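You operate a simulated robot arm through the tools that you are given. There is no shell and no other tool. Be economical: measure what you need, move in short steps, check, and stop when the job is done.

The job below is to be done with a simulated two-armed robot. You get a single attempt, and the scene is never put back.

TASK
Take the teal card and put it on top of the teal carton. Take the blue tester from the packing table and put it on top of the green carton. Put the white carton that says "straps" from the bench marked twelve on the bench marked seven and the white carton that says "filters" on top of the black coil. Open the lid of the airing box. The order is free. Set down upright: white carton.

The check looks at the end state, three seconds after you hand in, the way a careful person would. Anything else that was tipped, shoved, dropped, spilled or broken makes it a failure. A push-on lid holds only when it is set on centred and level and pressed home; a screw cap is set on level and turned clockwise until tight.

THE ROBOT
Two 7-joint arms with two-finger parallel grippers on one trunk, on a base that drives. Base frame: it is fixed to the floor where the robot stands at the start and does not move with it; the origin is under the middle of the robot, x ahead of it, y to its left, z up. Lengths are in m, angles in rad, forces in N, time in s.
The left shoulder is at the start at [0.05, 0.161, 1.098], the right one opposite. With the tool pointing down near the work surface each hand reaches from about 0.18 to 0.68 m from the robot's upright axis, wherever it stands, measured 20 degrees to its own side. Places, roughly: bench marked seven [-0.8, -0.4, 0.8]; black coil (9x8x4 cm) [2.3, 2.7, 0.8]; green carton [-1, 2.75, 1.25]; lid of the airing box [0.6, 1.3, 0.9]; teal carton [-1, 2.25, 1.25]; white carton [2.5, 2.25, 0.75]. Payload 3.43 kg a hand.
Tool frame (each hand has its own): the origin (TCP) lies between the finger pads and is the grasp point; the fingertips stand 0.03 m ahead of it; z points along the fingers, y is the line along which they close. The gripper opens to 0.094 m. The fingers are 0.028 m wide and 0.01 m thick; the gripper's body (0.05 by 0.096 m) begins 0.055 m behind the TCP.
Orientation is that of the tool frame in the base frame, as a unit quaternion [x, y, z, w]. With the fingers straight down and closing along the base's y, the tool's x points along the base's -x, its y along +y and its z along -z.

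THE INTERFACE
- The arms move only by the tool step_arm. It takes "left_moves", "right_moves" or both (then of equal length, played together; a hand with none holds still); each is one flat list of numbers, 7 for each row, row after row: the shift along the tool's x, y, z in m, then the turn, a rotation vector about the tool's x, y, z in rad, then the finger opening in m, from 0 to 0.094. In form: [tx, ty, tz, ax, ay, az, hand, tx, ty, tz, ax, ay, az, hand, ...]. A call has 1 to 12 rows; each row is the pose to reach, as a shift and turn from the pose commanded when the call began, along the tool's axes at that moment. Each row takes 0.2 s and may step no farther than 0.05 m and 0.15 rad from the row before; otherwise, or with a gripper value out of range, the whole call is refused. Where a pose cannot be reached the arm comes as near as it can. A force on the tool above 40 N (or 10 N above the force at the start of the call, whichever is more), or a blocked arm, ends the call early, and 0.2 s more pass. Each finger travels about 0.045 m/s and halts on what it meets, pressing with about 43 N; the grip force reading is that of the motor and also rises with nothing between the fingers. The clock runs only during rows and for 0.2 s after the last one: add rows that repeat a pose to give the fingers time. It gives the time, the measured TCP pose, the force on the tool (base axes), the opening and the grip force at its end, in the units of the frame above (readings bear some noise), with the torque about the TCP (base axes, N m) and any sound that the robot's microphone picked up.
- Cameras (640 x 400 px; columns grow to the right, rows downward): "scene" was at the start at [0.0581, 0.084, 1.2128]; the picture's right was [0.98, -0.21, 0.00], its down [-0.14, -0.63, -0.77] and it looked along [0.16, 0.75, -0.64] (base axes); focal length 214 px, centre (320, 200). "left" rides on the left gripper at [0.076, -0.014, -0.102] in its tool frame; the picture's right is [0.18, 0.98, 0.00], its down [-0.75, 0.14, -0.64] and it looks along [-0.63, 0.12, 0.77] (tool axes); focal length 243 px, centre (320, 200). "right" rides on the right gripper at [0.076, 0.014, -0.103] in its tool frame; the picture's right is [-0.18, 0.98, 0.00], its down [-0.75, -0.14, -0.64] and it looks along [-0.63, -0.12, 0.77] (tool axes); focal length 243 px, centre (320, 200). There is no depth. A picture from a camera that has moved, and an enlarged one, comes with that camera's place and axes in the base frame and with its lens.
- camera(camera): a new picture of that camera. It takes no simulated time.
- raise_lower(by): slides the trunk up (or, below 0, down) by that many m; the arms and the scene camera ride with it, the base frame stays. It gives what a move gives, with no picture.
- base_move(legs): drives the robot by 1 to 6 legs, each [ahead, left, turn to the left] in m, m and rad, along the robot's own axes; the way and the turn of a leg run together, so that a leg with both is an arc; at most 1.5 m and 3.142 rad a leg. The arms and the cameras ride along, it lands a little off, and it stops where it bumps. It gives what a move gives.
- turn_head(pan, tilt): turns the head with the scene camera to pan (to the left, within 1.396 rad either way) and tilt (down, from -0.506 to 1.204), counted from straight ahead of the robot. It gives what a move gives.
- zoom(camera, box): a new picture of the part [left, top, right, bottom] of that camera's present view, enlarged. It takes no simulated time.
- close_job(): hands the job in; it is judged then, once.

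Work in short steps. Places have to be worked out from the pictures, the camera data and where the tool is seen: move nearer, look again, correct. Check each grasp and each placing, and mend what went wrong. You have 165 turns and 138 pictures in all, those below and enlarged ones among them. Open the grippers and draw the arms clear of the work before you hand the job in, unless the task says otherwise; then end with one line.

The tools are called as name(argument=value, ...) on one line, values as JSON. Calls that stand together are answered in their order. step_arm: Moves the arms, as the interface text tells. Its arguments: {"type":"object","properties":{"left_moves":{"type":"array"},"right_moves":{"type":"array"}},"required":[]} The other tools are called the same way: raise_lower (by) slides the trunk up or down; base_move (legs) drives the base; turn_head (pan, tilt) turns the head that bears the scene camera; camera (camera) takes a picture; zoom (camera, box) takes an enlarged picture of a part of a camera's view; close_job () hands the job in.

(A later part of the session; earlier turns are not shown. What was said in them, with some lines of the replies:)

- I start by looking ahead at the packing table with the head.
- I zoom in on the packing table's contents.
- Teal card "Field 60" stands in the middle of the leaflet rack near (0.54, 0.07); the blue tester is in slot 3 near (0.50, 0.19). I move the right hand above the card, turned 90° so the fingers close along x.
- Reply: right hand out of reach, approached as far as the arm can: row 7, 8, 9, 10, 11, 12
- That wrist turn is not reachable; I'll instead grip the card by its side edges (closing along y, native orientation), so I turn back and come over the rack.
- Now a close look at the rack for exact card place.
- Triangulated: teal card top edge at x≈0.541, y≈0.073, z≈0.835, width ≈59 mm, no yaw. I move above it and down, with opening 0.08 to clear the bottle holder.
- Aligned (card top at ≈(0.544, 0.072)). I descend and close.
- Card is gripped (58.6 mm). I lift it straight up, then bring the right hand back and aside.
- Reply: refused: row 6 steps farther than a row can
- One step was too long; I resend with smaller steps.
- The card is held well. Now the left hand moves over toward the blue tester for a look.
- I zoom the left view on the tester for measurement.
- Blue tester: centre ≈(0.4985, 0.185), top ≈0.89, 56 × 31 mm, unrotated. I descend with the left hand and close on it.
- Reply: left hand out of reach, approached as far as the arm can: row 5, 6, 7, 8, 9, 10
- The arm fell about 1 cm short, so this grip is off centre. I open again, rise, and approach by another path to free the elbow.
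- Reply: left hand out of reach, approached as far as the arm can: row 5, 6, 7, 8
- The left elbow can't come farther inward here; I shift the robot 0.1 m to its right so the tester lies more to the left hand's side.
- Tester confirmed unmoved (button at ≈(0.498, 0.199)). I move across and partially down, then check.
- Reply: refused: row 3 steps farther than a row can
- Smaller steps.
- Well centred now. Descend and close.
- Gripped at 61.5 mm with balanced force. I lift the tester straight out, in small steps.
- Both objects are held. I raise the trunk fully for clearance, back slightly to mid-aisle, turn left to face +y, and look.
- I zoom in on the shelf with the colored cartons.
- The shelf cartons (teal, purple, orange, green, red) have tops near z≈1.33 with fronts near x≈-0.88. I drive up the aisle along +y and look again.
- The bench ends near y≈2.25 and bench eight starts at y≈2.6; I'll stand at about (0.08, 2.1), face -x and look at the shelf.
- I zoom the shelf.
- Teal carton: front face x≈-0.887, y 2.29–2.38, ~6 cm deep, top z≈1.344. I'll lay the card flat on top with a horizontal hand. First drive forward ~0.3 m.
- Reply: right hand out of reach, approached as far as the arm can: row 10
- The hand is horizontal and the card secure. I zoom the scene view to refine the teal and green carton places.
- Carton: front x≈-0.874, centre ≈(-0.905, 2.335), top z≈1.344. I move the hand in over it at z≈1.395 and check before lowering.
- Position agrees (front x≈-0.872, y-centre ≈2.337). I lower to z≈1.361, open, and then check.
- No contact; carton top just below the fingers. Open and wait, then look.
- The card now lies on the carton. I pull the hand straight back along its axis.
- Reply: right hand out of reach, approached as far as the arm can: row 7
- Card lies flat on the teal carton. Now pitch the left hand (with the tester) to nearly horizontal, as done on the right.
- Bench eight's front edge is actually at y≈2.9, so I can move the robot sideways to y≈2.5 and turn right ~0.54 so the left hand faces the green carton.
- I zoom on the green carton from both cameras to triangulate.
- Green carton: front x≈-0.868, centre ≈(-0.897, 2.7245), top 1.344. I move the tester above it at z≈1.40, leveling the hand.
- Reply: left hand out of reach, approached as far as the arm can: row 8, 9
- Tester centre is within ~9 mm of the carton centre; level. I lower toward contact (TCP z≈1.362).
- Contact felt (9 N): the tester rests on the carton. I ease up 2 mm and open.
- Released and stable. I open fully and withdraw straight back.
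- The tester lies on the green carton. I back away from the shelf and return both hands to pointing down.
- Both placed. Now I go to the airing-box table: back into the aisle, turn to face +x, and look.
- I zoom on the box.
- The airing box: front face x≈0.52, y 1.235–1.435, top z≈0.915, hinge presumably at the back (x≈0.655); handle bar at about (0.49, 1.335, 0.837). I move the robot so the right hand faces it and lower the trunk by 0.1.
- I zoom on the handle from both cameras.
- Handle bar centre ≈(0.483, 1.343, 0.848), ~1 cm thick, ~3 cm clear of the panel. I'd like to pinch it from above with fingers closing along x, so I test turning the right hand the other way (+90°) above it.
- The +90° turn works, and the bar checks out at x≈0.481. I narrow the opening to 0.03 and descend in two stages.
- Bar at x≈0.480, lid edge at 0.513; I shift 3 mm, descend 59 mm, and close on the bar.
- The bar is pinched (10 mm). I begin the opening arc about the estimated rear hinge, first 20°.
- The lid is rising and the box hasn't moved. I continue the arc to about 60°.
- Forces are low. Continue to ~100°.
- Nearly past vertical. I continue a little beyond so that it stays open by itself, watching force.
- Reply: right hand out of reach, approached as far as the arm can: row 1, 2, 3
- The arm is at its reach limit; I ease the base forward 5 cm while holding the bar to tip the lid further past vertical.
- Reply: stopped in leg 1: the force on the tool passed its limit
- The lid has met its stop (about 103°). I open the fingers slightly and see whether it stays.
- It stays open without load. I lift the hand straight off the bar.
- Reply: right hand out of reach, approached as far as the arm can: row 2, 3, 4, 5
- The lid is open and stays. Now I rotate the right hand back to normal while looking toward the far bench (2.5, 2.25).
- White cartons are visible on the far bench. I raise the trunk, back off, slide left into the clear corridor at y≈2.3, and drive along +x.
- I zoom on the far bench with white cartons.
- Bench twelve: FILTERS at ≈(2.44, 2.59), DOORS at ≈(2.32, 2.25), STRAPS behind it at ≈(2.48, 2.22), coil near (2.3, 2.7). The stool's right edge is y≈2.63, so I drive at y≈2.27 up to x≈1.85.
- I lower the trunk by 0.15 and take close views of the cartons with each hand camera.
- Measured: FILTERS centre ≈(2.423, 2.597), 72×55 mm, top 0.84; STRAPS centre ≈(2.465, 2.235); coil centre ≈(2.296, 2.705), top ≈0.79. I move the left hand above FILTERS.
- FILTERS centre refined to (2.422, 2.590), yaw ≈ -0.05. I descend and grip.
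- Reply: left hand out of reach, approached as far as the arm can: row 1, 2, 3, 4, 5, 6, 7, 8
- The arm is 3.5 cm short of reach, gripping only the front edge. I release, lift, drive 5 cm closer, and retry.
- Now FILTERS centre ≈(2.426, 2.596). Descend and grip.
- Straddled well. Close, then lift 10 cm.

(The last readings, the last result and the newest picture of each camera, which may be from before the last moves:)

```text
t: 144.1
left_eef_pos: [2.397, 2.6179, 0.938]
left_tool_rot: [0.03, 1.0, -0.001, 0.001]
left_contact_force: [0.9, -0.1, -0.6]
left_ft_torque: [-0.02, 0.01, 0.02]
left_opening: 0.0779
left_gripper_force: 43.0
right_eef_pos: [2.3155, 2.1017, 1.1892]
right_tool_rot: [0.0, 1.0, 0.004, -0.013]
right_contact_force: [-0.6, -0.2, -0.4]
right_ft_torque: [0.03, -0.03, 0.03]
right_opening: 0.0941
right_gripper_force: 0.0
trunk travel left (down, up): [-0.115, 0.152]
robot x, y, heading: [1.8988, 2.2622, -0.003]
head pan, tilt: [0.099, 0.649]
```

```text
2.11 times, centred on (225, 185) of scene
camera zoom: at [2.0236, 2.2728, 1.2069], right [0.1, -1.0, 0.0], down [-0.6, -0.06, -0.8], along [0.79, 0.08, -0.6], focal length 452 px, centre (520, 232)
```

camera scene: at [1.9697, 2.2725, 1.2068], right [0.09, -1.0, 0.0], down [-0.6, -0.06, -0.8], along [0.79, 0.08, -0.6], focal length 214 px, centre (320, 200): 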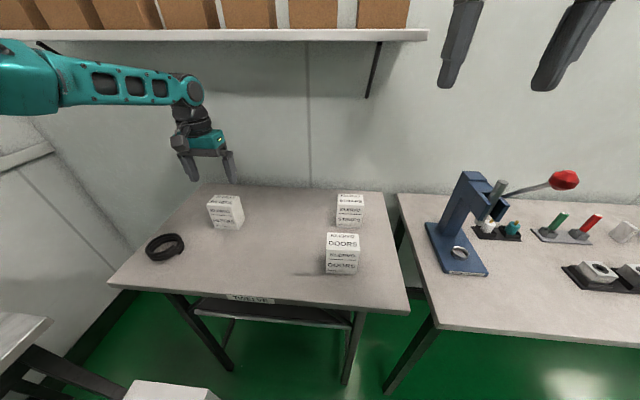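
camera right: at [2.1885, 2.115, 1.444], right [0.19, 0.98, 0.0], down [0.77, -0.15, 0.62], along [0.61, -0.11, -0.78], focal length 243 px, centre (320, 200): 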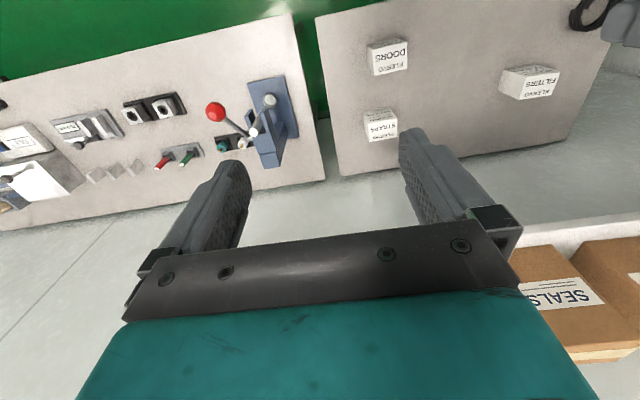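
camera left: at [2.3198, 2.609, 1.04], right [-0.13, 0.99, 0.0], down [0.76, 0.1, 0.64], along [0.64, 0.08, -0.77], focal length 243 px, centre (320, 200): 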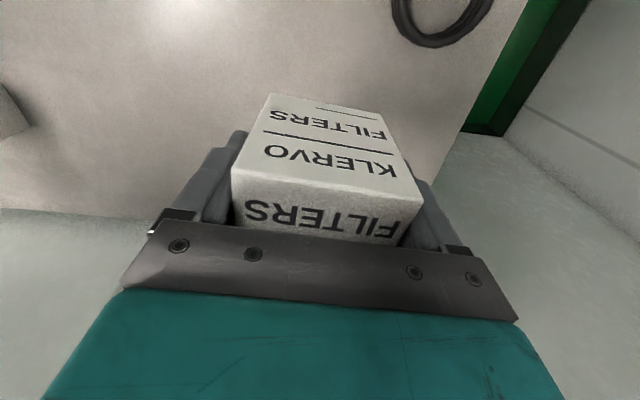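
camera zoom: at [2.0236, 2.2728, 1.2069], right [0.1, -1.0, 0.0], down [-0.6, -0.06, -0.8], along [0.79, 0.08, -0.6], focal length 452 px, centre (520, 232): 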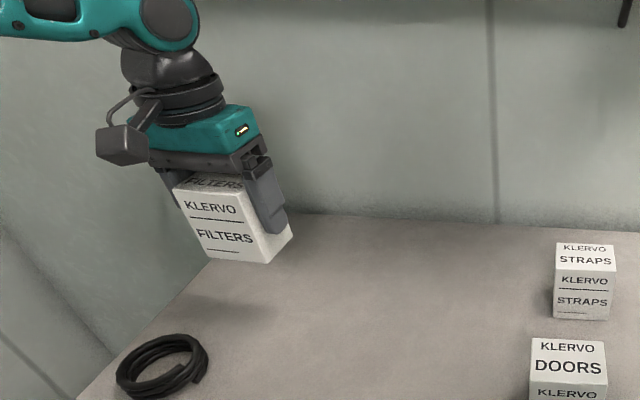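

The carton is held firmly. I move it above the coil and look.

step_arm(left_moves=[0.027, 0.021, 0, 0, 0, 0, 0.065, 0.053, 0.042, 0, 0, 0, 0, 0.065, 0.08, 0.063, 0, 0, 0, 0, 0.065, 0.106, 0.083, 0, 0, 0, 0, 0.065, 0.106, 0.083, 0, 0, 0, 0, 0.065])

camera(camera="left")

zoom(camera="scene", box=[50, 120, 300, 320])

```text
t: 145.3
left_eef_pos: [2.2951, 2.7076, 0.9375]
left_tool_rot: [0.029, 1.0, -0.001, 0.0]
left_contact_force: [-0.3, -0.1, -1.5]
left_ft_torque: [-0.04, -0.02, 0.0]
left_opening: 0.0777
left_gripper_force: 42.9
right_eef_pos: [2.3174, 2.1, 1.1892]
right_tool_rot: [0.001, 1.0, 0.005, -0.014]
right_contact_force: [0.2, -0.6, 0.1]
right_ft_torque: [-0.02, 0.02, 0.02]
right_opening: 0.0939
right_gripper_force: 0.1
trunk travel left (down, up): [-0.115, 0.152]
robot x, y, heading: [1.8975, 2.2623, -0.004]
head pan, tilt: [0.099, 0.649]
```

```text
47 pictures are left
camera left: at [2.2187, 2.6974, 1.0398], right [-0.13, 0.99, 0.0], down [0.76, 0.1, 0.64], along [0.64, 0.08, -0.77], focal length 243 px, centre (320, 200)
```

left: 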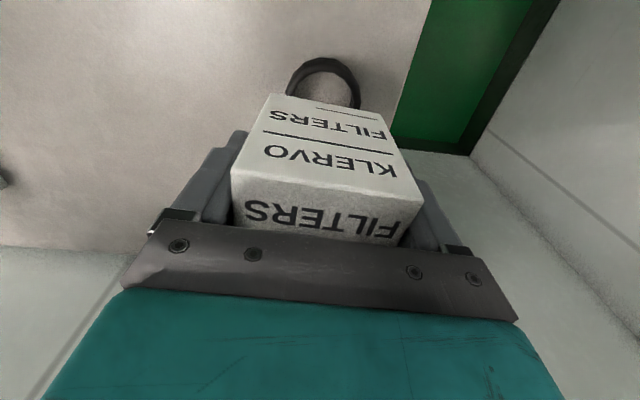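

```text
2.00 times, centred on (175, 220) of scene
camera zoom: at [2.0242, 2.2722, 1.2068], right [0.09, -1.0, 0.0], down [-0.6, -0.06, -0.8], along [0.79, 0.08, -0.6], focal length 429 px, centre (610, 160)
```

zoom: 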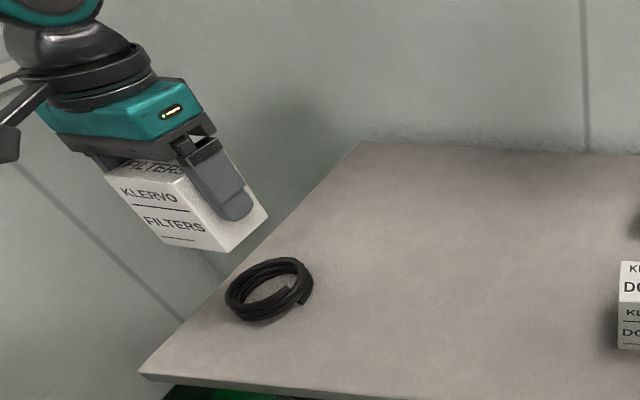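

Coil centre ≈(2.302, 2.711); I correct by 6 mm and lower to just above, then slowly to contact.

step_arm(left_moves=[-0.006, 0.003, 0.03, 0, 0, 0, 0.065, -0.006, 0.003, 0.06, 0, 0, 0, 0.065, -0.006, 0.003, 0.076, 0, 0, 0, 0.065, -0.006, 0.003, 0.082, 0, 0, 0, 0.065, -0.006, 0.003, 0.086, 0, 0, 0, 0.065, -0.006, 0.003, 0.09, 0, 0, 0, 0.065, -0.006, 0.003, 0.09, 0, 0, 0, 0.065])

zoom(camera="scene", box=[50, 120, 300, 320])

```text
t: 146.9
left_eef_pos: [2.3026, 2.7102, 0.849]
left_tool_rot: [0.03, 1.0, 0.0, 0.001]
left_contact_force: [-3.5, 1.7, 6.5]
left_ft_torque: [0.07, 0.11, -0.01]
left_opening: 0.0778
left_gripper_force: 42.9
right_eef_pos: [2.3162, 2.0993, 1.1895]
right_tool_rot: [0.001, 1.0, 0.006, -0.012]
right_contact_force: [-0.6, -1.1, 0.1]
right_ft_torque: [-0.01, 0.02, 0.02]
right_opening: 0.0937
right_gripper_force: 0.1
trunk travel left (down, up): [-0.115, 0.152]
robot x, y, heading: [1.8987, 2.2633, -0.001]
head pan, tilt: [0.099, 0.649]
```

```text
2.00 times, centred on (175, 220) of scene
camera zoom: at [2.0235, 2.2719, 1.207], right [0.1, -1.0, 0.0], down [-0.6, -0.06, -0.8], along [0.79, 0.08, -0.6], focal length 429 px, centre (610, 160)
```

zoom: 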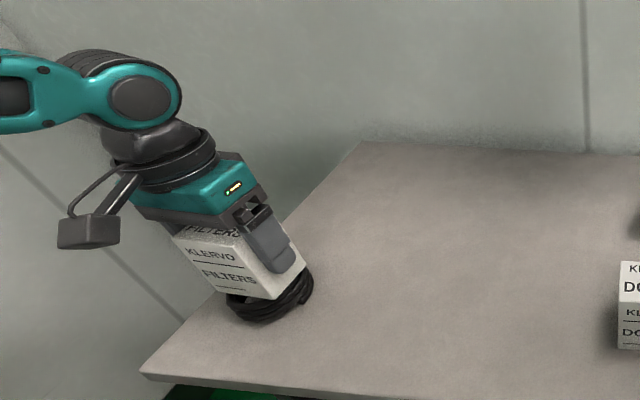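

Contact at expected height. Release and lift straight up.

step_arm(left_moves=[0, 0, -0.001, 0, 0, 0, 0.083, 0, 0, -0.001, 0, 0, 0, 0.094, 0, 0, -0.001, 0, 0, 0, 0.094, 0, 0, -0.001, 0, 0, 0, 0.094, 0, 0, -0.03, 0, 0, 0, 0.094, 0, 0, -0.07, 0, 0, 0, 0.094, 0, 0, -0.11, 0, 0, 0, 0.094, 0.0, 0, -0.15, 0, 0, 0, 0.094])

zoom(camera="scene", box=[50, 120, 300, 320])

camera(camera="left")

```text
t: 148.7
left_eef_pos: [2.3025, 2.7095, 0.9976]
left_tool_rot: [0.029, 1.0, 0.0, 0.0]
left_contact_force: [-0.3, 0.0, 0.1]
left_ft_torque: [-0.01, 0.0, -0.04]
left_opening: 0.094
left_gripper_force: 0.0
right_eef_pos: [2.3172, 2.1009, 1.1899]
right_tool_rot: [0.001, 1.0, 0.006, -0.013]
right_contact_force: [0.3, 0.3, 0.6]
right_ft_torque: [-0.02, 0.0, 0.0]
right_opening: 0.0942
right_gripper_force: 0.2
trunk travel left (down, up): [-0.115, 0.152]
robot x, y, heading: [1.898, 2.2621, -0.004]
head pan, tilt: [0.099, 0.649]
```

```text
2.00 times, centred on (175, 220) of scene
camera zoom: at [2.0239, 2.272, 1.2068], right [0.09, -1.0, 0.0], down [-0.6, -0.06, -0.8], along [0.79, 0.08, -0.6], focal length 429 px, centre (610, 160)
```

zoom: 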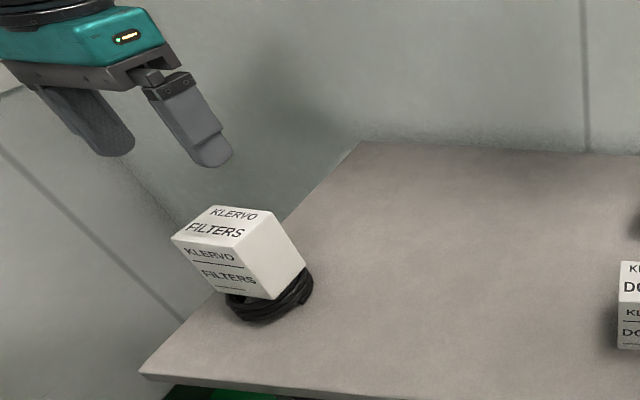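

```text
43 pictures are left
camera left: at [2.226, 2.6998, 1.1006], right [-0.13, 0.99, 0.0], down [0.76, 0.1, 0.64], along [0.64, 0.08, -0.77], focal length 243 px, centre (320, 200)
```

left: 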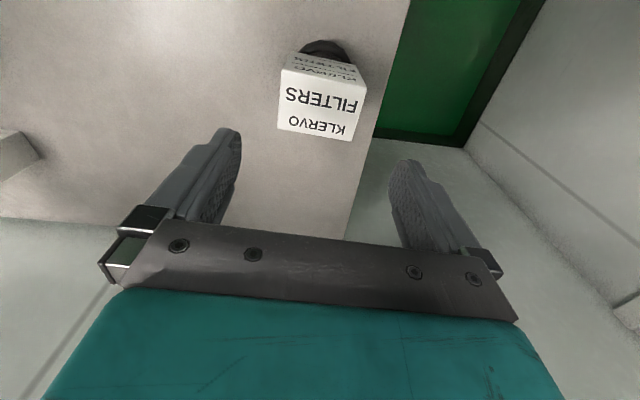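

FILTERS stands upright on the coil. Now the right hand goes above STRAPS.

step_arm(right_moves=[-0.0185, 0.0167, 0.03, 0.012, -0.026, 0, 0.094, -0.037, 0.0334, 0.06, 0.012, -0.026, 0, 0.094, -0.0555, 0.05, 0.09, 0.012, -0.026, 0, 0.094, -0.074, 0.0667, 0.12, 0.012, -0.026, 0, 0.094, -0.0925, 0.0834, 0.15, 0.012, -0.026, 0, 0.094, -0.111, 0.1, 0.18, 0.012, -0.026, 0, 0.094, -0.1295, 0.1168, 0.21, 0.012, -0.026, 0, 0.094, -0.148, 0.1335, 0.24, 0.012, -0.026, 0, 0.094, -0.148, 0.1335, 0.24, 0.012, -0.026, 0, 0.094])

camera(camera="right")

```text
t: 150.7
left_eef_pos: [2.3051, 2.7101, 0.9966]
left_tool_rot: [0.03, 1.0, -0.001, 0.0]
left_contact_force: [0.2, 0.6, -0.2]
left_ft_torque: [0.04, 0.0, 0.01]
left_opening: 0.0939
left_gripper_force: 0.0
right_eef_pos: [2.4586, 2.2365, 0.9463]
right_tool_rot: [0.0, 1.0, -0.001, 0.0]
right_contact_force: [0.0, 0.0, -0.3]
right_ft_torque: [0.01, 0.0, 0.0]
right_opening: 0.0941
right_gripper_force: 0.1
trunk travel left (down, up): [-0.115, 0.152]
robot x, y, heading: [1.8961, 2.268, -0.006]
head pan, tilt: [0.099, 0.649]
```

```text
42 pictures are left
camera right: at [2.3821, 2.2521, 1.049], right [0.18, 0.98, 0.0], down [0.75, -0.14, 0.64], along [0.63, -0.12, -0.77], focal length 243 px, centre (320, 200)
```

right: 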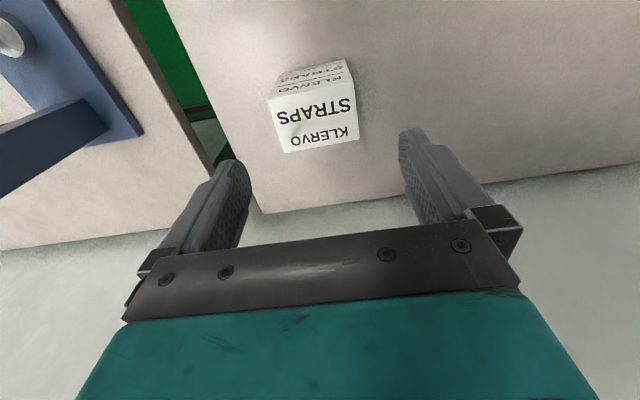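

STRAPS centre ≈(2.462, 2.232), no significant yaw. Descend, straddle and grip.

step_arm(right_moves=[-0.0035, -0.0045, 0.04, 0, 0, 0, 0.094, -0.0035, -0.0045, 0.08, 0, 0, 0, 0.094, -0.0035, -0.0045, 0.12, 0, 0, 0, 0.094, -0.0035, -0.0045, 0.138, 0, 0, 0, 0.094, -0.0035, -0.0045, 0.138, 0, 0, 0, 0.094])

camera(camera="right")

```text
t: 151.9
left_eef_pos: [2.3052, 2.7093, 0.9974]
left_tool_rot: [0.03, 1.0, 0.0, 0.0]
left_contact_force: [0.1, 0.2, 0.6]
left_ft_torque: [0.04, 0.02, -0.02]
left_opening: 0.0938
left_gripper_force: 0.0
right_eef_pos: [2.4625, 2.2313, 0.8098]
right_tool_rot: [0.0, 1.0, -0.001, -0.001]
right_contact_force: [0.6, 0.4, -0.2]
right_ft_torque: [-0.01, -0.02, -0.01]
right_opening: 0.0941
right_gripper_force: 0.0
trunk travel left (down, up): [-0.115, 0.152]
robot x, y, heading: [1.8982, 2.2663, -0.005]
head pan, tilt: [0.099, 0.649]
```

```text
41 pictures are left
camera right: at [2.3856, 2.2476, 0.9115], right [0.18, 0.98, 0.0], down [0.75, -0.14, 0.64], along [0.63, -0.12, -0.77], focal length 243 px, centre (320, 200)
```

right: 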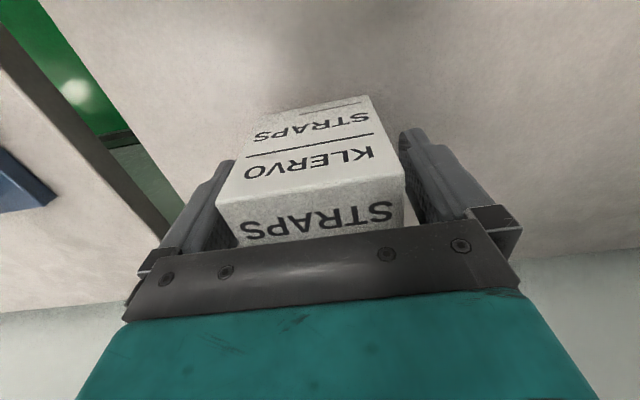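

Close, lift 20 cm.

step_arm(right_moves=[0, 0, 0, 0, 0, 0, 0.065, 0, 0, 0, 0, 0, 0, 0.065, 0, 0, 0, 0, 0, 0, 0.065, 0, 0, -0.02, 0, 0, 0, 0.065, 0, 0, -0.05, 0, 0, 0, 0.065, 0, 0, -0.09, 0, 0, 0, 0.065, 0, 0, -0.13, 0, 0, 0, 0.065, 0, 0, -0.17, 0, 0, 0, 0.065, 0.03, -0.01, -0.2, 0, 0, 0, 0.065, 0.07, -0.03, -0.21, 0, 0, 0, 0.065, 0.11, -0.05, -0.21, 0, 0, 0, 0.065])

camera(camera="scene")

```text
t: 154.3
left_eef_pos: [2.304, 2.7094, 0.9973]
left_tool_rot: [0.029, 1.0, -0.002, 0.0]
left_contact_force: [-0.1, 0.4, -0.2]
left_ft_torque: [0.01, 0.0, -0.01]
left_opening: 0.0941
left_gripper_force: 0.0
right_eef_pos: [2.3519, 2.1808, 1.0179]
right_tool_rot: [0.0, 1.0, -0.001, 0.0]
right_contact_force: [-0.7, 0.5, -1.2]
right_ft_torque: [-0.04, 0.04, 0.01]
right_opening: 0.0774
right_gripper_force: 43.2
trunk travel left (down, up): [-0.115, 0.152]
robot x, y, heading: [1.8985, 2.2633, 0.002]
head pan, tilt: [0.099, 0.649]
```

```text
40 pictures are left
camera scene: at [2.0238, 2.2719, 1.2069], right [0.09, -1.0, 0.0], down [-0.6, -0.06, -0.8], along [0.79, 0.08, -0.6], focal length 214 px, centre (320, 200)
```

scene: 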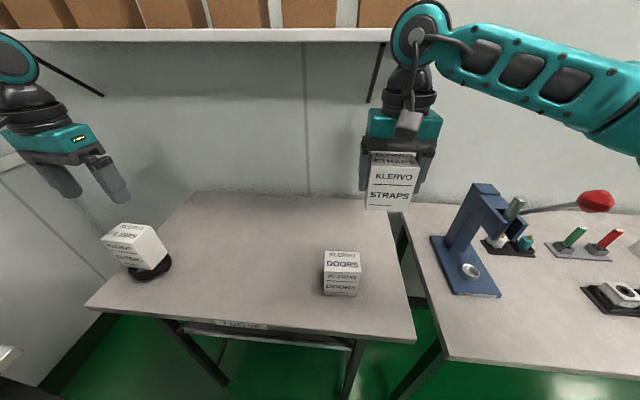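

STRAPS is lifted. I raise the trunk and bring the left hand inward before driving back.

raise_lower(by=0.15)

step_arm(left_moves=[0.005, -0.04, 0, 0, 0, 0, 0.094, 0.01, -0.08, 0, 0, 0, 0, 0.094, 0.015, -0.12, 0, 0, 0, 0, 0.094, 0.02, -0.16, 0, 0, 0, 0, 0.094, 0.02, -0.2, 0, 0, 0, 0, 0.094, 0.02, -0.24, 0, 0, 0, 0, 0.094])

base_move(legs=[[-0.95, 0, 0], [-1.0, 0, 0]])

```text
t: 156.1
left_eef_pos: [2.3039, 2.7097, 1.1473]
left_tool_rot: [0.029, 1.0, -0.001, -0.001]
left_contact_force: [-0.2, -1.3, 0.4]
left_ft_torque: [-0.02, 0.01, 0.0]
left_opening: 0.0941
left_gripper_force: 0.0
right_eef_pos: [2.3526, 2.1835, 1.1678]
right_tool_rot: [0.001, 1.0, 0.0, -0.001]
right_contact_force: [0.2, -0.2, -0.8]
right_ft_torque: [0.0, -0.01, -0.01]
right_opening: 0.0778
right_gripper_force: 43.4
trunk travel left (down, up): [-0.265, 0.002]
robot x, y, heading: [1.8977, 2.2596, -0.005]
head pan, tilt: [0.099, 0.649]
```

```text
t: 157.5
left_eef_pos: [2.2713, 2.4699, 1.148]
left_tool_rot: [0.03, 1.0, -0.001, 0.0]
left_contact_force: [0.6, -0.2, 0.0]
left_ft_torque: [0.0, 0.01, 0.06]
left_opening: 0.0938
left_gripper_force: 0.1
right_eef_pos: [2.3528, 2.1822, 1.1675]
right_tool_rot: [0.0, 1.0, -0.002, -0.001]
right_contact_force: [-0.7, -0.2, -1.1]
right_ft_torque: [-0.03, -0.02, -0.01]
right_opening: 0.0777
right_gripper_force: 43.6
trunk travel left (down, up): [-0.265, 0.002]
robot x, y, heading: [1.8952, 2.2604, -0.007]
head pan, tilt: [0.099, 0.649]
```

```text
t: 167.2
left_eef_pos: [0.3151, 2.4949, 1.149]
left_tool_rot: [0.037, 0.999, -0.001, 0.0]
left_contact_force: [0.3, -0.5, 0.0]
left_ft_torque: [0.01, 0.03, -0.04]
left_opening: 0.0938
left_gripper_force: 0.1
right_eef_pos: [0.392, 2.2054, 1.1692]
right_tool_rot: [0.009, 1.0, -0.001, -0.001]
right_contact_force: [-0.5, -0.5, 0.5]
right_ft_torque: [0.01, -0.01, 0.02]
right_opening: 0.0778
right_gripper_force: 42.6
trunk travel left (down, up): [-0.265, 0.002]
robot x, y, heading: [-0.062, 2.293, -0.025]
head pan, tilt: [0.099, 0.649]
```

I turn to face -y and drive down the aisle, then look toward bench seven.

base_move(legs=[[0, 0, -1.546], [1.4, 0, 0], [0.6, 0, 0]])

turn_head(pan=-0.7, tilt=0.5)

camera(camera="scene")

```text
t: 180.9
left_eef_pos: [0.171, -0.074, 1.1479]
left_tool_rot: [0.723, 0.691, 0.001, -0.001]
left_contact_force: [-0.3, 0.8, -0.6]
left_ft_torque: [0.02, -0.02, -0.01]
left_opening: 0.0938
left_gripper_force: 0.1
right_eef_pos: [-0.1175, -0.1578, 1.1663]
right_tool_rot: [0.703, 0.711, -0.001, -0.002]
right_contact_force: [-0.3, -0.8, -1.9]
right_ft_torque: [-0.02, -0.02, -0.01]
right_opening: 0.0778
right_gripper_force: 42.8
trunk travel left (down, up): [-0.265, 0.002]
robot x, y, heading: [-0.0418, 0.2994, -1.564]
head pan, tilt: [0.099, 0.649]
```

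```text
t: 182.1
left_eef_pos: [0.1714, -0.0728, 1.1498]
left_tool_rot: [0.723, 0.691, 0.0, -0.001]
left_contact_force: [-0.4, -0.7, -0.3]
left_ft_torque: [-0.01, -0.01, -0.03]
left_opening: 0.094
left_gripper_force: 0.0
right_eef_pos: [-0.1163, -0.1576, 1.1681]
right_tool_rot: [0.703, 0.712, 0.0, -0.001]
right_contact_force: [-0.1, 0.5, -1.4]
right_ft_torque: [0.01, 0.0, 0.02]
right_opening: 0.0777
right_gripper_force: 42.6
trunk travel left (down, up): [-0.265, 0.002]
robot x, y, heading: [-0.0422, 0.2991, -1.559]
head pan, tilt: [-0.7, 0.499]
```

```text
39 pictures are left
camera scene: at [-0.0994, 0.1881, 1.3702], right [-0.77, 0.64, 0.0], down [0.3, 0.37, -0.88], along [-0.56, -0.68, -0.48], focal length 214 px, centre (320, 200)
```

scene: 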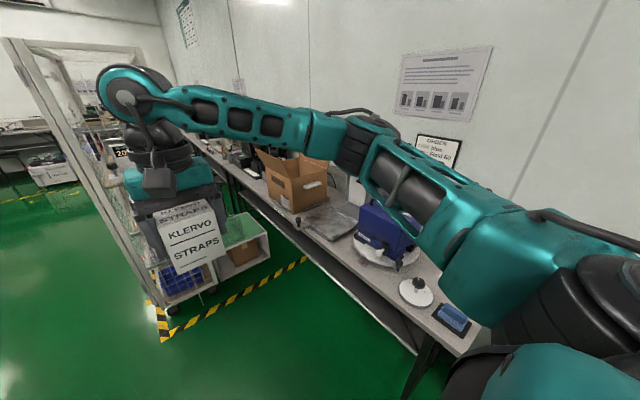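

I turn the head further right to see this bench's label and free space.

turn_head(pan=-1.1, tilt=0.75)

camera(camera="scene")

```text
t: 182.9
left_eef_pos: [0.1714, -0.0735, 1.1489]
left_tool_rot: [0.723, 0.691, -0.001, -0.001]
left_contact_force: [-0.8, 0.6, 0.6]
left_ft_torque: [-0.02, 0.0, 0.02]
left_opening: 0.0939
left_gripper_force: 0.0
right_eef_pos: [-0.1155, -0.1564, 1.1674]
right_tool_rot: [0.703, 0.711, 0.0, -0.001]
right_contact_force: [0.0, -0.2, -0.1]
right_ft_torque: [0.02, -0.01, 0.04]
right_opening: 0.0778
right_gripper_force: 42.7
trunk travel left (down, up): [-0.265, 0.002]
robot x, y, heading: [-0.041, 0.2972, -1.561]
head pan, tilt: [-1.1, 0.75]
```

```text
38 pictures are left
camera scene: at [-0.115, 0.2199, 1.3483], right [-0.46, 0.89, 0.0], down [0.6, 0.32, -0.73], along [-0.65, -0.34, -0.68], focal length 214 px, centre (320, 200)
```

scene: 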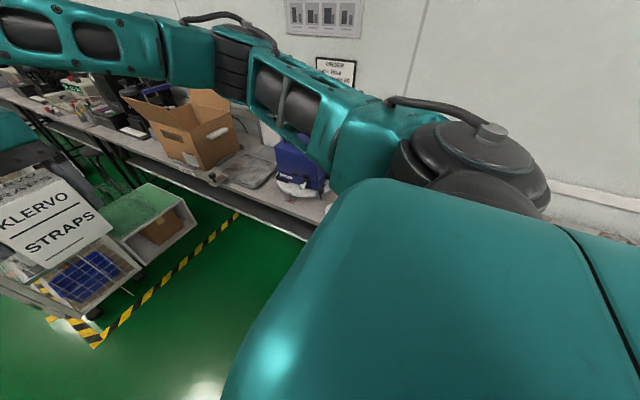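

Arm occludes the view. I advance 0.35 m, turn to face the bench (-x), and look.

base_move(legs=[[0.4, 0, 0], [0, 0, -1.575]])

turn_head(pan=0.1, tilt=0.55)

camera(camera="scene")

```text
t: 189.3
left_eef_pos: [-0.4084, -0.3121, 1.1481]
left_tool_rot: [1.0, -0.023, 0.001, -0.001]
left_contact_force: [-0.2, -0.5, 0.4]
left_ft_torque: [0.02, -0.04, 0.0]
left_opening: 0.0936
left_gripper_force: 0.0
right_eef_pos: [-0.4937, -0.0242, 1.1686]
right_tool_rot: [1.0, 0.006, 0.001, -0.001]
right_contact_force: [-1.2, 0.4, -1.7]
right_ft_torque: [0.01, -0.03, 0.02]
right_opening: 0.0779
right_gripper_force: 43.1
trunk travel left (down, up): [-0.265, 0.002]
robot x, y, heading: [-0.0378, -0.0991, -3.131]
head pan, tilt: [-1.1, 0.75]
```

```text
t: 190.7
left_eef_pos: [-0.4091, -0.3125, 1.1493]
left_tool_rot: [1.0, -0.023, 0.0, 0.0]
left_contact_force: [-0.1, -0.6, -0.7]
left_ft_torque: [0.02, 0.01, 0.0]
left_opening: 0.0942
left_gripper_force: 0.0
right_eef_pos: [-0.4931, -0.024, 1.168]
right_tool_rot: [1.0, 0.006, 0.001, 0.0]
right_contact_force: [0.5, 0.9, -1.9]
right_ft_torque: [0.01, 0.01, -0.03]
right_opening: 0.0779
right_gripper_force: 42.6
trunk travel left (down, up): [-0.265, 0.002]
robot x, y, heading: [-0.0385, -0.0987, -3.135]
head pan, tilt: [0.099, 0.55]
```

```text
37 pictures are left
camera scene: at [-0.1675, -0.1081, 1.3656], right [-0.11, 0.99, 0.0], down [0.52, 0.06, -0.85], along [-0.85, -0.09, -0.52], focal length 214 px, centre (320, 200)
```

scene: 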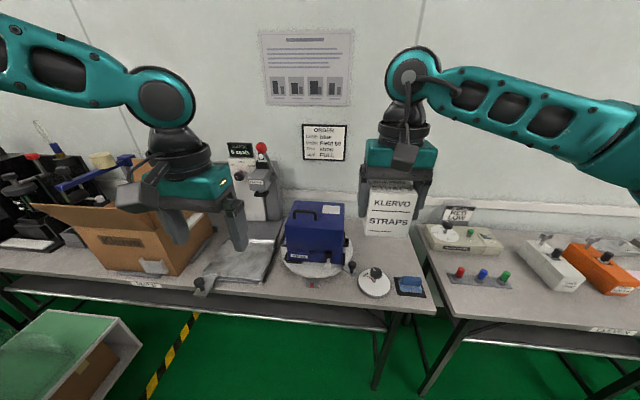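

I zoom on the bench for its label and free space.

zoom(camera="scene", box=[120, 190, 450, 340])

camera(camera="right")

camera(camera="left")

```text
1.94 times, centred on (285, 265) of scene
camera zoom: at [-0.1675, -0.1081, 1.3656], right [-0.11, 0.99, 0.0], down [0.52, 0.06, -0.85], along [-0.85, -0.09, -0.52], focal length 416 px, centre (388, 74)
```

zoom: 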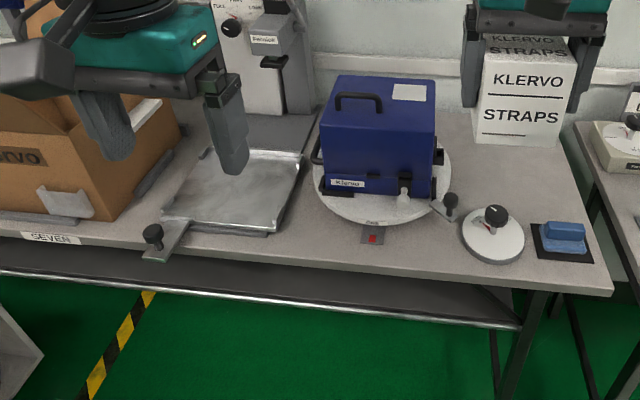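

```text
35 pictures are left
camera right: at [-0.4176, -0.037, 1.2704], right [-0.17, -0.99, 0.0], down [-0.76, 0.13, 0.64], along [-0.63, 0.11, -0.77], focal length 243 px, centre (320, 200)
```

right: 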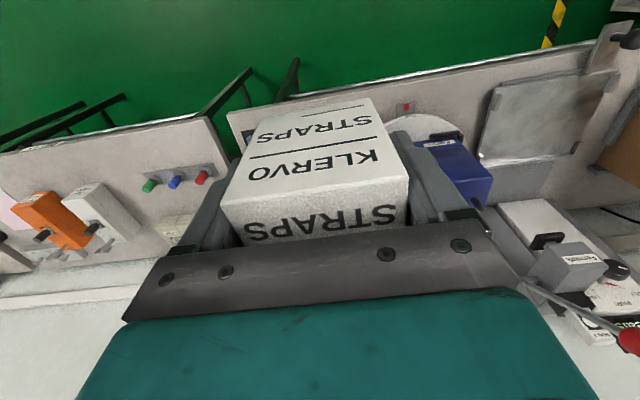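

```text
34 pictures are left
camera left: at [-0.3323, -0.3019, 1.2517], right [0.14, -0.99, 0.0], down [-0.76, -0.11, 0.64], along [-0.64, -0.09, -0.77], focal length 243 px, centre (320, 200)
```

left: 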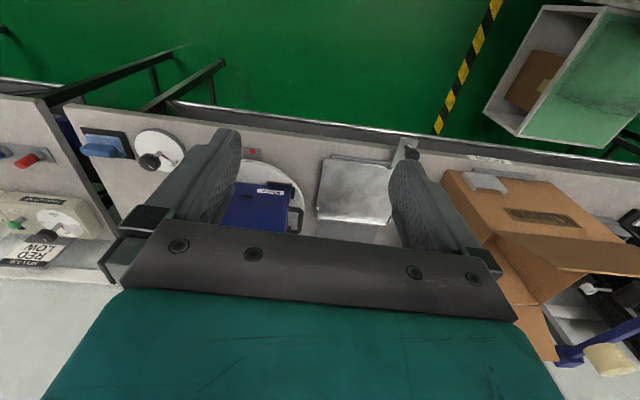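

Bench SEVEN confirmed. Free area: around (-0.85, 0.10), right of the turntable and behind dial and pad. I shift the robot forward and right and lower the trunk.

base_move(legs=[[0.19, -0.13, 0]])

raise_lower(by=-0.14)

turn_head(pan=0.0, tilt=0.65)

camera(camera="scene")

camera(camera="left")

```text
t: 192.4
left_eef_pos: [-0.5997, -0.1841, 1.1496]
left_tool_rot: [1.0, -0.022, 0.0, 0.0]
left_contact_force: [-0.3, -0.2, 0.0]
left_ft_torque: [0.01, -0.01, -0.01]
left_opening: 0.094
left_gripper_force: 0.1
right_eef_pos: [-0.684, 0.1036, 1.1676]
right_tool_rot: [1.0, 0.006, 0.001, 0.0]
right_contact_force: [-0.7, -0.2, -1.0]
right_ft_torque: [-0.01, -0.04, -0.01]
right_opening: 0.0775
right_gripper_force: 42.6
trunk travel left (down, up): [-0.265, 0.002]
robot x, y, heading: [-0.227, 0.0337, -3.137]
head pan, tilt: [0.099, 0.55]
```

```text
t: 194.1
left_eef_pos: [-0.5983, -0.1842, 1.01]
left_tool_rot: [1.0, -0.023, 0.0, 0.0]
left_contact_force: [0.1, -0.6, -1.1]
left_ft_torque: [0.02, 0.03, 0.02]
left_opening: 0.094
left_gripper_force: 0.0
right_eef_pos: [-0.6819, 0.1047, 1.0291]
right_tool_rot: [1.0, 0.006, 0.0, 0.0]
right_contact_force: [0.4, 0.2, -0.6]
right_ft_torque: [0.03, 0.01, -0.04]
right_opening: 0.0777
right_gripper_force: 42.7
trunk travel left (down, up): [-0.125, 0.142]
robot x, y, heading: [-0.2295, 0.0301, -3.131]
head pan, tilt: [0.099, 0.55]
```

```text
t: 194.7
left_eef_pos: [-0.5982, -0.1858, 1.0087]
left_tool_rot: [1.0, -0.023, 0.001, -0.001]
left_contact_force: [-0.4, 0.9, 0.4]
left_ft_torque: [-0.01, -0.01, 0.0]
left_opening: 0.094
left_gripper_force: 0.1
right_eef_pos: [-0.6823, 0.104, 1.0279]
right_tool_rot: [1.0, 0.006, 0.001, -0.002]
right_contact_force: [-0.5, 0.5, -1.4]
right_ft_torque: [0.01, 0.01, 0.0]
right_opening: 0.0776
right_gripper_force: 43.3
trunk travel left (down, up): [-0.125, 0.142]
robot x, y, heading: [-0.2265, 0.0277, -3.133]
head pan, tilt: [0.0, 0.649]
```

```text
33 pictures are left
camera scene: at [-0.355, 0.0287, 1.2168], right [-0.01, 1.0, 0.0], down [0.6, 0.01, -0.8], along [-0.8, -0.01, -0.6], focal length 214 px, centre (320, 200)
```

scene: 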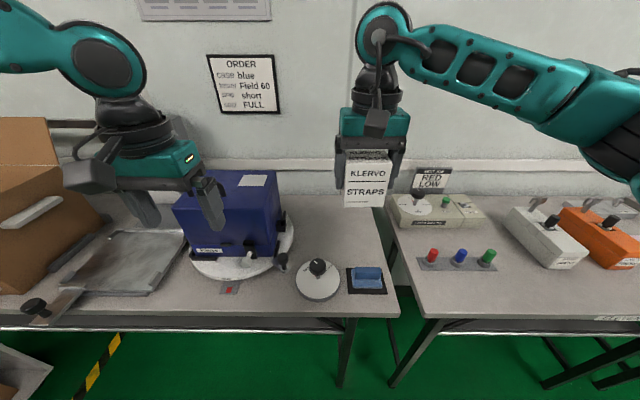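

```text
32 pictures are left
camera left: at [-0.5222, -0.174, 1.1117], right [0.14, -0.99, 0.0], down [-0.76, -0.11, 0.64], along [-0.64, -0.09, -0.77], focal length 243 px, centre (320, 200)
```

left: 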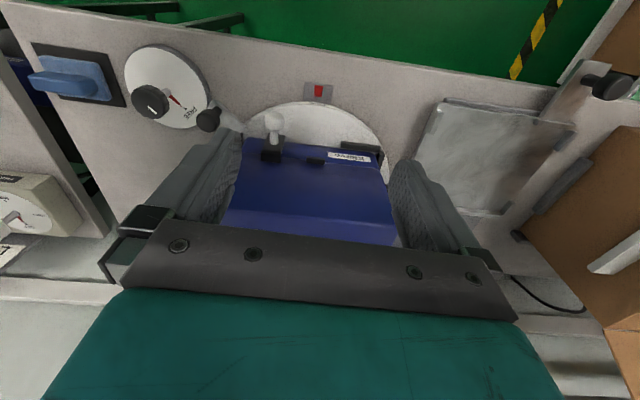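

Free area confirmed; target centre (-0.82, 0.09). I move over it and lower to ~5 cm above the bench, then look.

step_arm(right_moves=[-0.046, 0.004, 0, 0, 0, 0, 0.065, -0.092, 0.008, 0, 0, 0, 0, 0.065, -0.138, 0.012, 0, 0, 0, 0, 0.065, -0.138, 0.012, 0.05, 0, 0, 0, 0.065, -0.138, 0.012, 0.1, 0, 0, 0, 0.065, -0.138, 0.012, 0.15, 0, 0, 0, 0.065, -0.138, 0.012, 0.165, 0, 0, 0, 0.065, -0.138, 0.012, 0.165, 0, 0, 0, 0.065])

camera(camera="scene")

```text
t: 196.5
left_eef_pos: [-0.5989, -0.1833, 1.0091]
left_tool_rot: [1.0, -0.023, 0.0, -0.001]
left_contact_force: [0.6, 0.0, 0.0]
left_ft_torque: [0.0, -0.01, 0.02]
left_opening: 0.0942
left_gripper_force: 0.0
right_eef_pos: [-0.8194, 0.0895, 0.8615]
right_tool_rot: [1.0, 0.006, -0.001, -0.002]
right_contact_force: [0.0, 0.5, -0.4]
right_ft_torque: [-0.01, 0.02, 0.02]
right_opening: 0.0777
right_gripper_force: 42.8
trunk travel left (down, up): [-0.125, 0.142]
robot x, y, heading: [-0.2264, 0.0304, -3.132]
head pan, tilt: [0.0, 0.649]
```

```text
31 pictures are left
camera scene: at [-0.355, 0.0287, 1.2168], right [-0.01, 1.0, 0.0], down [0.6, 0.01, -0.8], along [-0.8, -0.01, -0.6], focal length 214 px, centre (320, 200)
```

scene: 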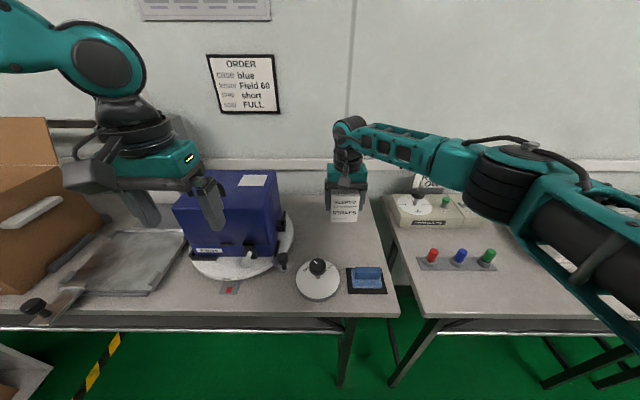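

Clear below. Lower to contact slowly (expected at TCP z≈0.810).

step_arm(right_moves=[0, 0, 0.025, 0, 0, 0, 0.065, 0, 0, 0.042, 0, 0, 0, 0.065, 0, 0, 0.048, 0, 0, 0, 0.065, 0, 0, 0.052, 0, 0, 0, 0.065, 0, 0, 0.054, 0, 0, 0, 0.065, 0, 0, 0.054, 0, 0, 0, 0.065])

zoom(camera="scene", box=[270, 130, 430, 310])

```text
t: 197.9
left_eef_pos: [-0.599, -0.1834, 1.0075]
left_tool_rot: [1.0, -0.023, -0.001, 0.0]
left_contact_force: [-0.6, 0.2, 0.0]
left_ft_torque: [0.0, -0.01, 0.01]
left_opening: 0.0943
left_gripper_force: 0.1
right_eef_pos: [-0.8212, 0.0907, 0.8089]
right_tool_rot: [1.0, 0.007, 0.0, -0.001]
right_contact_force: [1.1, 0.8, 3.4]
right_ft_torque: [-0.11, 0.0, 0.01]
right_opening: 0.0778
right_gripper_force: 43.3
trunk travel left (down, up): [-0.125, 0.142]
robot x, y, heading: [-0.2278, 0.0282, -3.135]
head pan, tilt: [0.0, 0.649]
```

```text
2.22 times, centred on (350, 220) of scene
camera zoom: at [-0.3546, 0.0288, 1.2169], right [-0.01, 1.0, 0.0], down [0.6, 0.01, -0.8], along [-0.8, -0.01, -0.6], focal length 477 px, centre (253, 156)
```

zoom: 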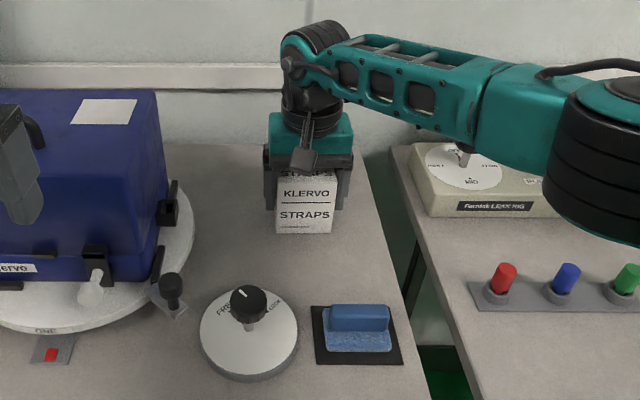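

Touching (3.4 N). Release, lift straight up and verify.

step_arm(right_moves=[0, 0, 0, 0, 0, 0, 0.085, 0, 0, 0, 0, 0, 0, 0.094, 0, 0, 0, 0, 0, 0, 0.094, 0, 0, -0.03, 0, 0, 0, 0.094, 0, 0, -0.07, 0, 0, 0, 0.094, 0, 0, -0.11, 0, 0, 0, 0.094, 0, 0, -0.15, 0, 0, 0, 0.094, 0.04, 0, -0.17, 0, 0, 0, 0.094, 0.08, 0, -0.19, 0, 0, 0, 0.094, 0.12, 0, -0.2, 0, 0, 0, 0.094])

zoom(camera="scene", box=[270, 130, 430, 310])

```text
t: 200.1
left_eef_pos: [-0.599, -0.1846, 1.009]
left_tool_rot: [1.0, -0.023, -0.001, -0.001]
left_contact_force: [0.0, -1.4, 0.0]
left_ft_torque: [0.0, 0.0, -0.03]
left_opening: 0.094
left_gripper_force: 0.1
right_eef_pos: [-0.702, 0.092, 1.0074]
right_tool_rot: [1.0, 0.005, 0.0, -0.002]
right_contact_force: [0.1, -0.9, 0.0]
right_ft_torque: [0.0, 0.01, -0.01]
right_opening: 0.094
right_gripper_force: 0.0
trunk travel left (down, up): [-0.125, 0.142]
robot x, y, heading: [-0.2273, 0.0294, -3.132]
head pan, tilt: [0.0, 0.649]
```

```text
2.22 times, centred on (350, 220) of scene
camera zoom: at [-0.3547, 0.0288, 1.2169], right [-0.01, 1.0, 0.0], down [0.6, 0.01, -0.8], along [-0.8, -0.01, -0.6], focal length 477 px, centre (253, 156)
```

zoom: 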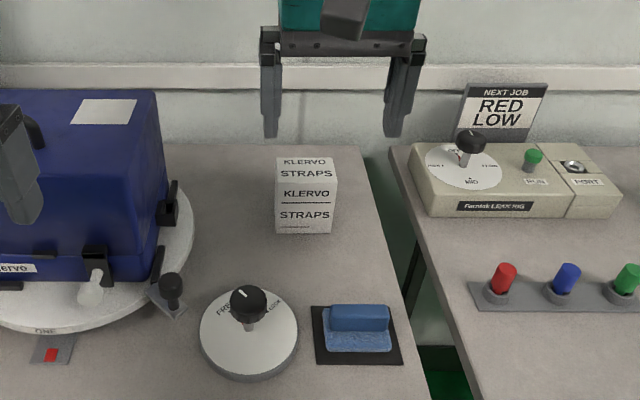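

STRAPS stands upright on bench seven. I back away with arms raised and do a final check of the airing-box lid.

raise_lower(by=0.12)

base_move(legs=[[-0.16, 0, 0], [0, 0, -1.571]])

turn_head(pan=-0.3, tilt=0.4)

camera(camera="scene")

```text
t: 201.6
left_eef_pos: [-0.5991, -0.1849, 1.1285]
left_tool_rot: [1.0, -0.023, 0.001, -0.002]
left_contact_force: [-0.1, 0.3, -0.4]
left_ft_torque: [-0.03, -0.03, 0.01]
left_opening: 0.094
left_gripper_force: 0.1
right_eef_pos: [-0.7025, 0.0912, 1.1286]
right_tool_rot: [1.0, 0.006, 0.001, -0.002]
right_contact_force: [0.4, 0.7, -0.2]
right_ft_torque: [-0.02, 0.02, -0.02]
right_opening: 0.0938
right_gripper_force: 0.0
trunk travel left (down, up): [-0.245, 0.022]
robot x, y, heading: [-0.2303, 0.0301, -3.134]
head pan, tilt: [0.0, 0.649]
```

```text
t: 206.9
left_eef_pos: [-0.2837, 0.3994, 1.1288]
left_tool_rot: [-0.695, 0.719, -0.001, 0.0]
left_contact_force: [-0.3, 0.2, -0.2]
left_ft_torque: [-0.02, -0.02, 0.0]
left_opening: 0.094
left_gripper_force: 0.2
right_eef_pos: [-0.0078, 0.505, 1.1283]
right_tool_rot: [0.714, -0.7, 0.0, 0.0]
right_contact_force: [1.2, -0.1, -0.2]
right_ft_torque: [-0.01, -0.04, -0.02]
right_opening: 0.094
right_gripper_force: 0.2
trunk travel left (down, up): [-0.245, 0.022]
robot x, y, heading: [-0.0674, 0.03, 1.585]
head pan, tilt: [0.0, 0.649]
```

```text
t: 207.7
left_eef_pos: [-0.2839, 0.3992, 1.1291]
left_tool_rot: [-0.694, 0.72, -0.001, 0.0]
left_contact_force: [0.4, 0.6, -0.3]
left_ft_torque: [0.01, 0.0, 0.01]
left_opening: 0.0939
left_gripper_force: 0.0
right_eef_pos: [-0.0073, 0.506, 1.129]
right_tool_rot: [0.714, -0.7, 0.002, 0.0]
right_contact_force: [-0.6, -0.3, -0.1]
right_ft_torque: [0.02, -0.01, 0.01]
right_opening: 0.0938
right_gripper_force: 0.1
trunk travel left (down, up): [-0.245, 0.022]
robot x, y, heading: [-0.0676, 0.0311, 1.588]
head pan, tilt: [-0.3, 0.4]
```

```text
28 pictures are left
camera scene: at [-0.0427, 0.1605, 1.3593], right [0.96, -0.28, 0.0], down [-0.11, -0.37, -0.92], along [0.26, 0.88, -0.39], focal length 214 px, centre (320, 200)
```

scene: 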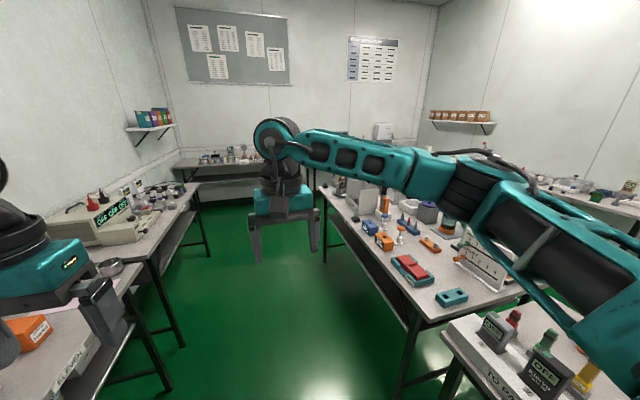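

I zoom on the shelf and the airing box from here.

zoom(camera="scene", box=[120, 95, 190, 145])

zoom(camera="scene", box=[320, 150, 440, 260])

```text
8.00 times, centred on (155, 120) of scene
camera zoom: at [-0.0427, 0.1605, 1.3593], right [0.96, -0.28, 0.0], down [-0.11, -0.37, -0.92], along [0.26, 0.88, -0.39], focal length 1716 px, centre (1640, 840)
```

zoom: 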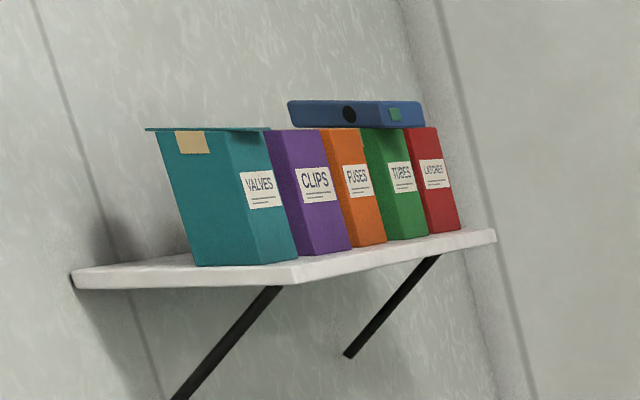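

```text
3.64 times, centred on (380, 205) of scene
camera zoom: at [-0.0427, 0.1605, 1.3593], right [0.96, -0.28, 0.0], down [-0.11, -0.37, -0.92], along [0.26, 0.88, -0.39], focal length 780 px, centre (102, 182)
```

zoom: 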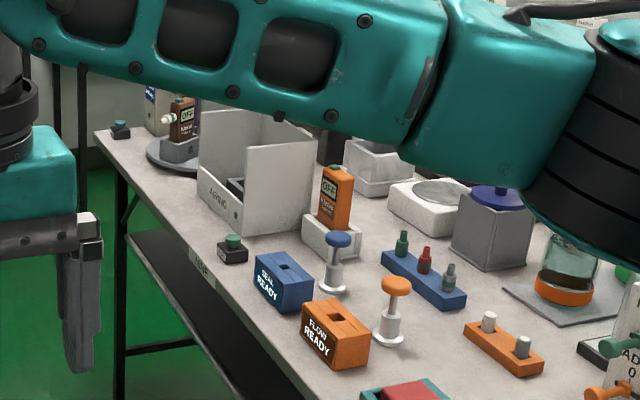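

The card is on the teal carton, the tester is on the green carton, and the airing box is still open. Both white cartons were placed upright. The grippers are open and the arms clear, so I hand in.

close_job()

```text
The job is handed in.
```

All five parts are done and the job is handed in: the teal card lies on the teal carton, the blue tester lies on its back on the green carton, "straps" stands upright on bench seven, "filters" stands upright on the black coil, and the airing box lid is open.
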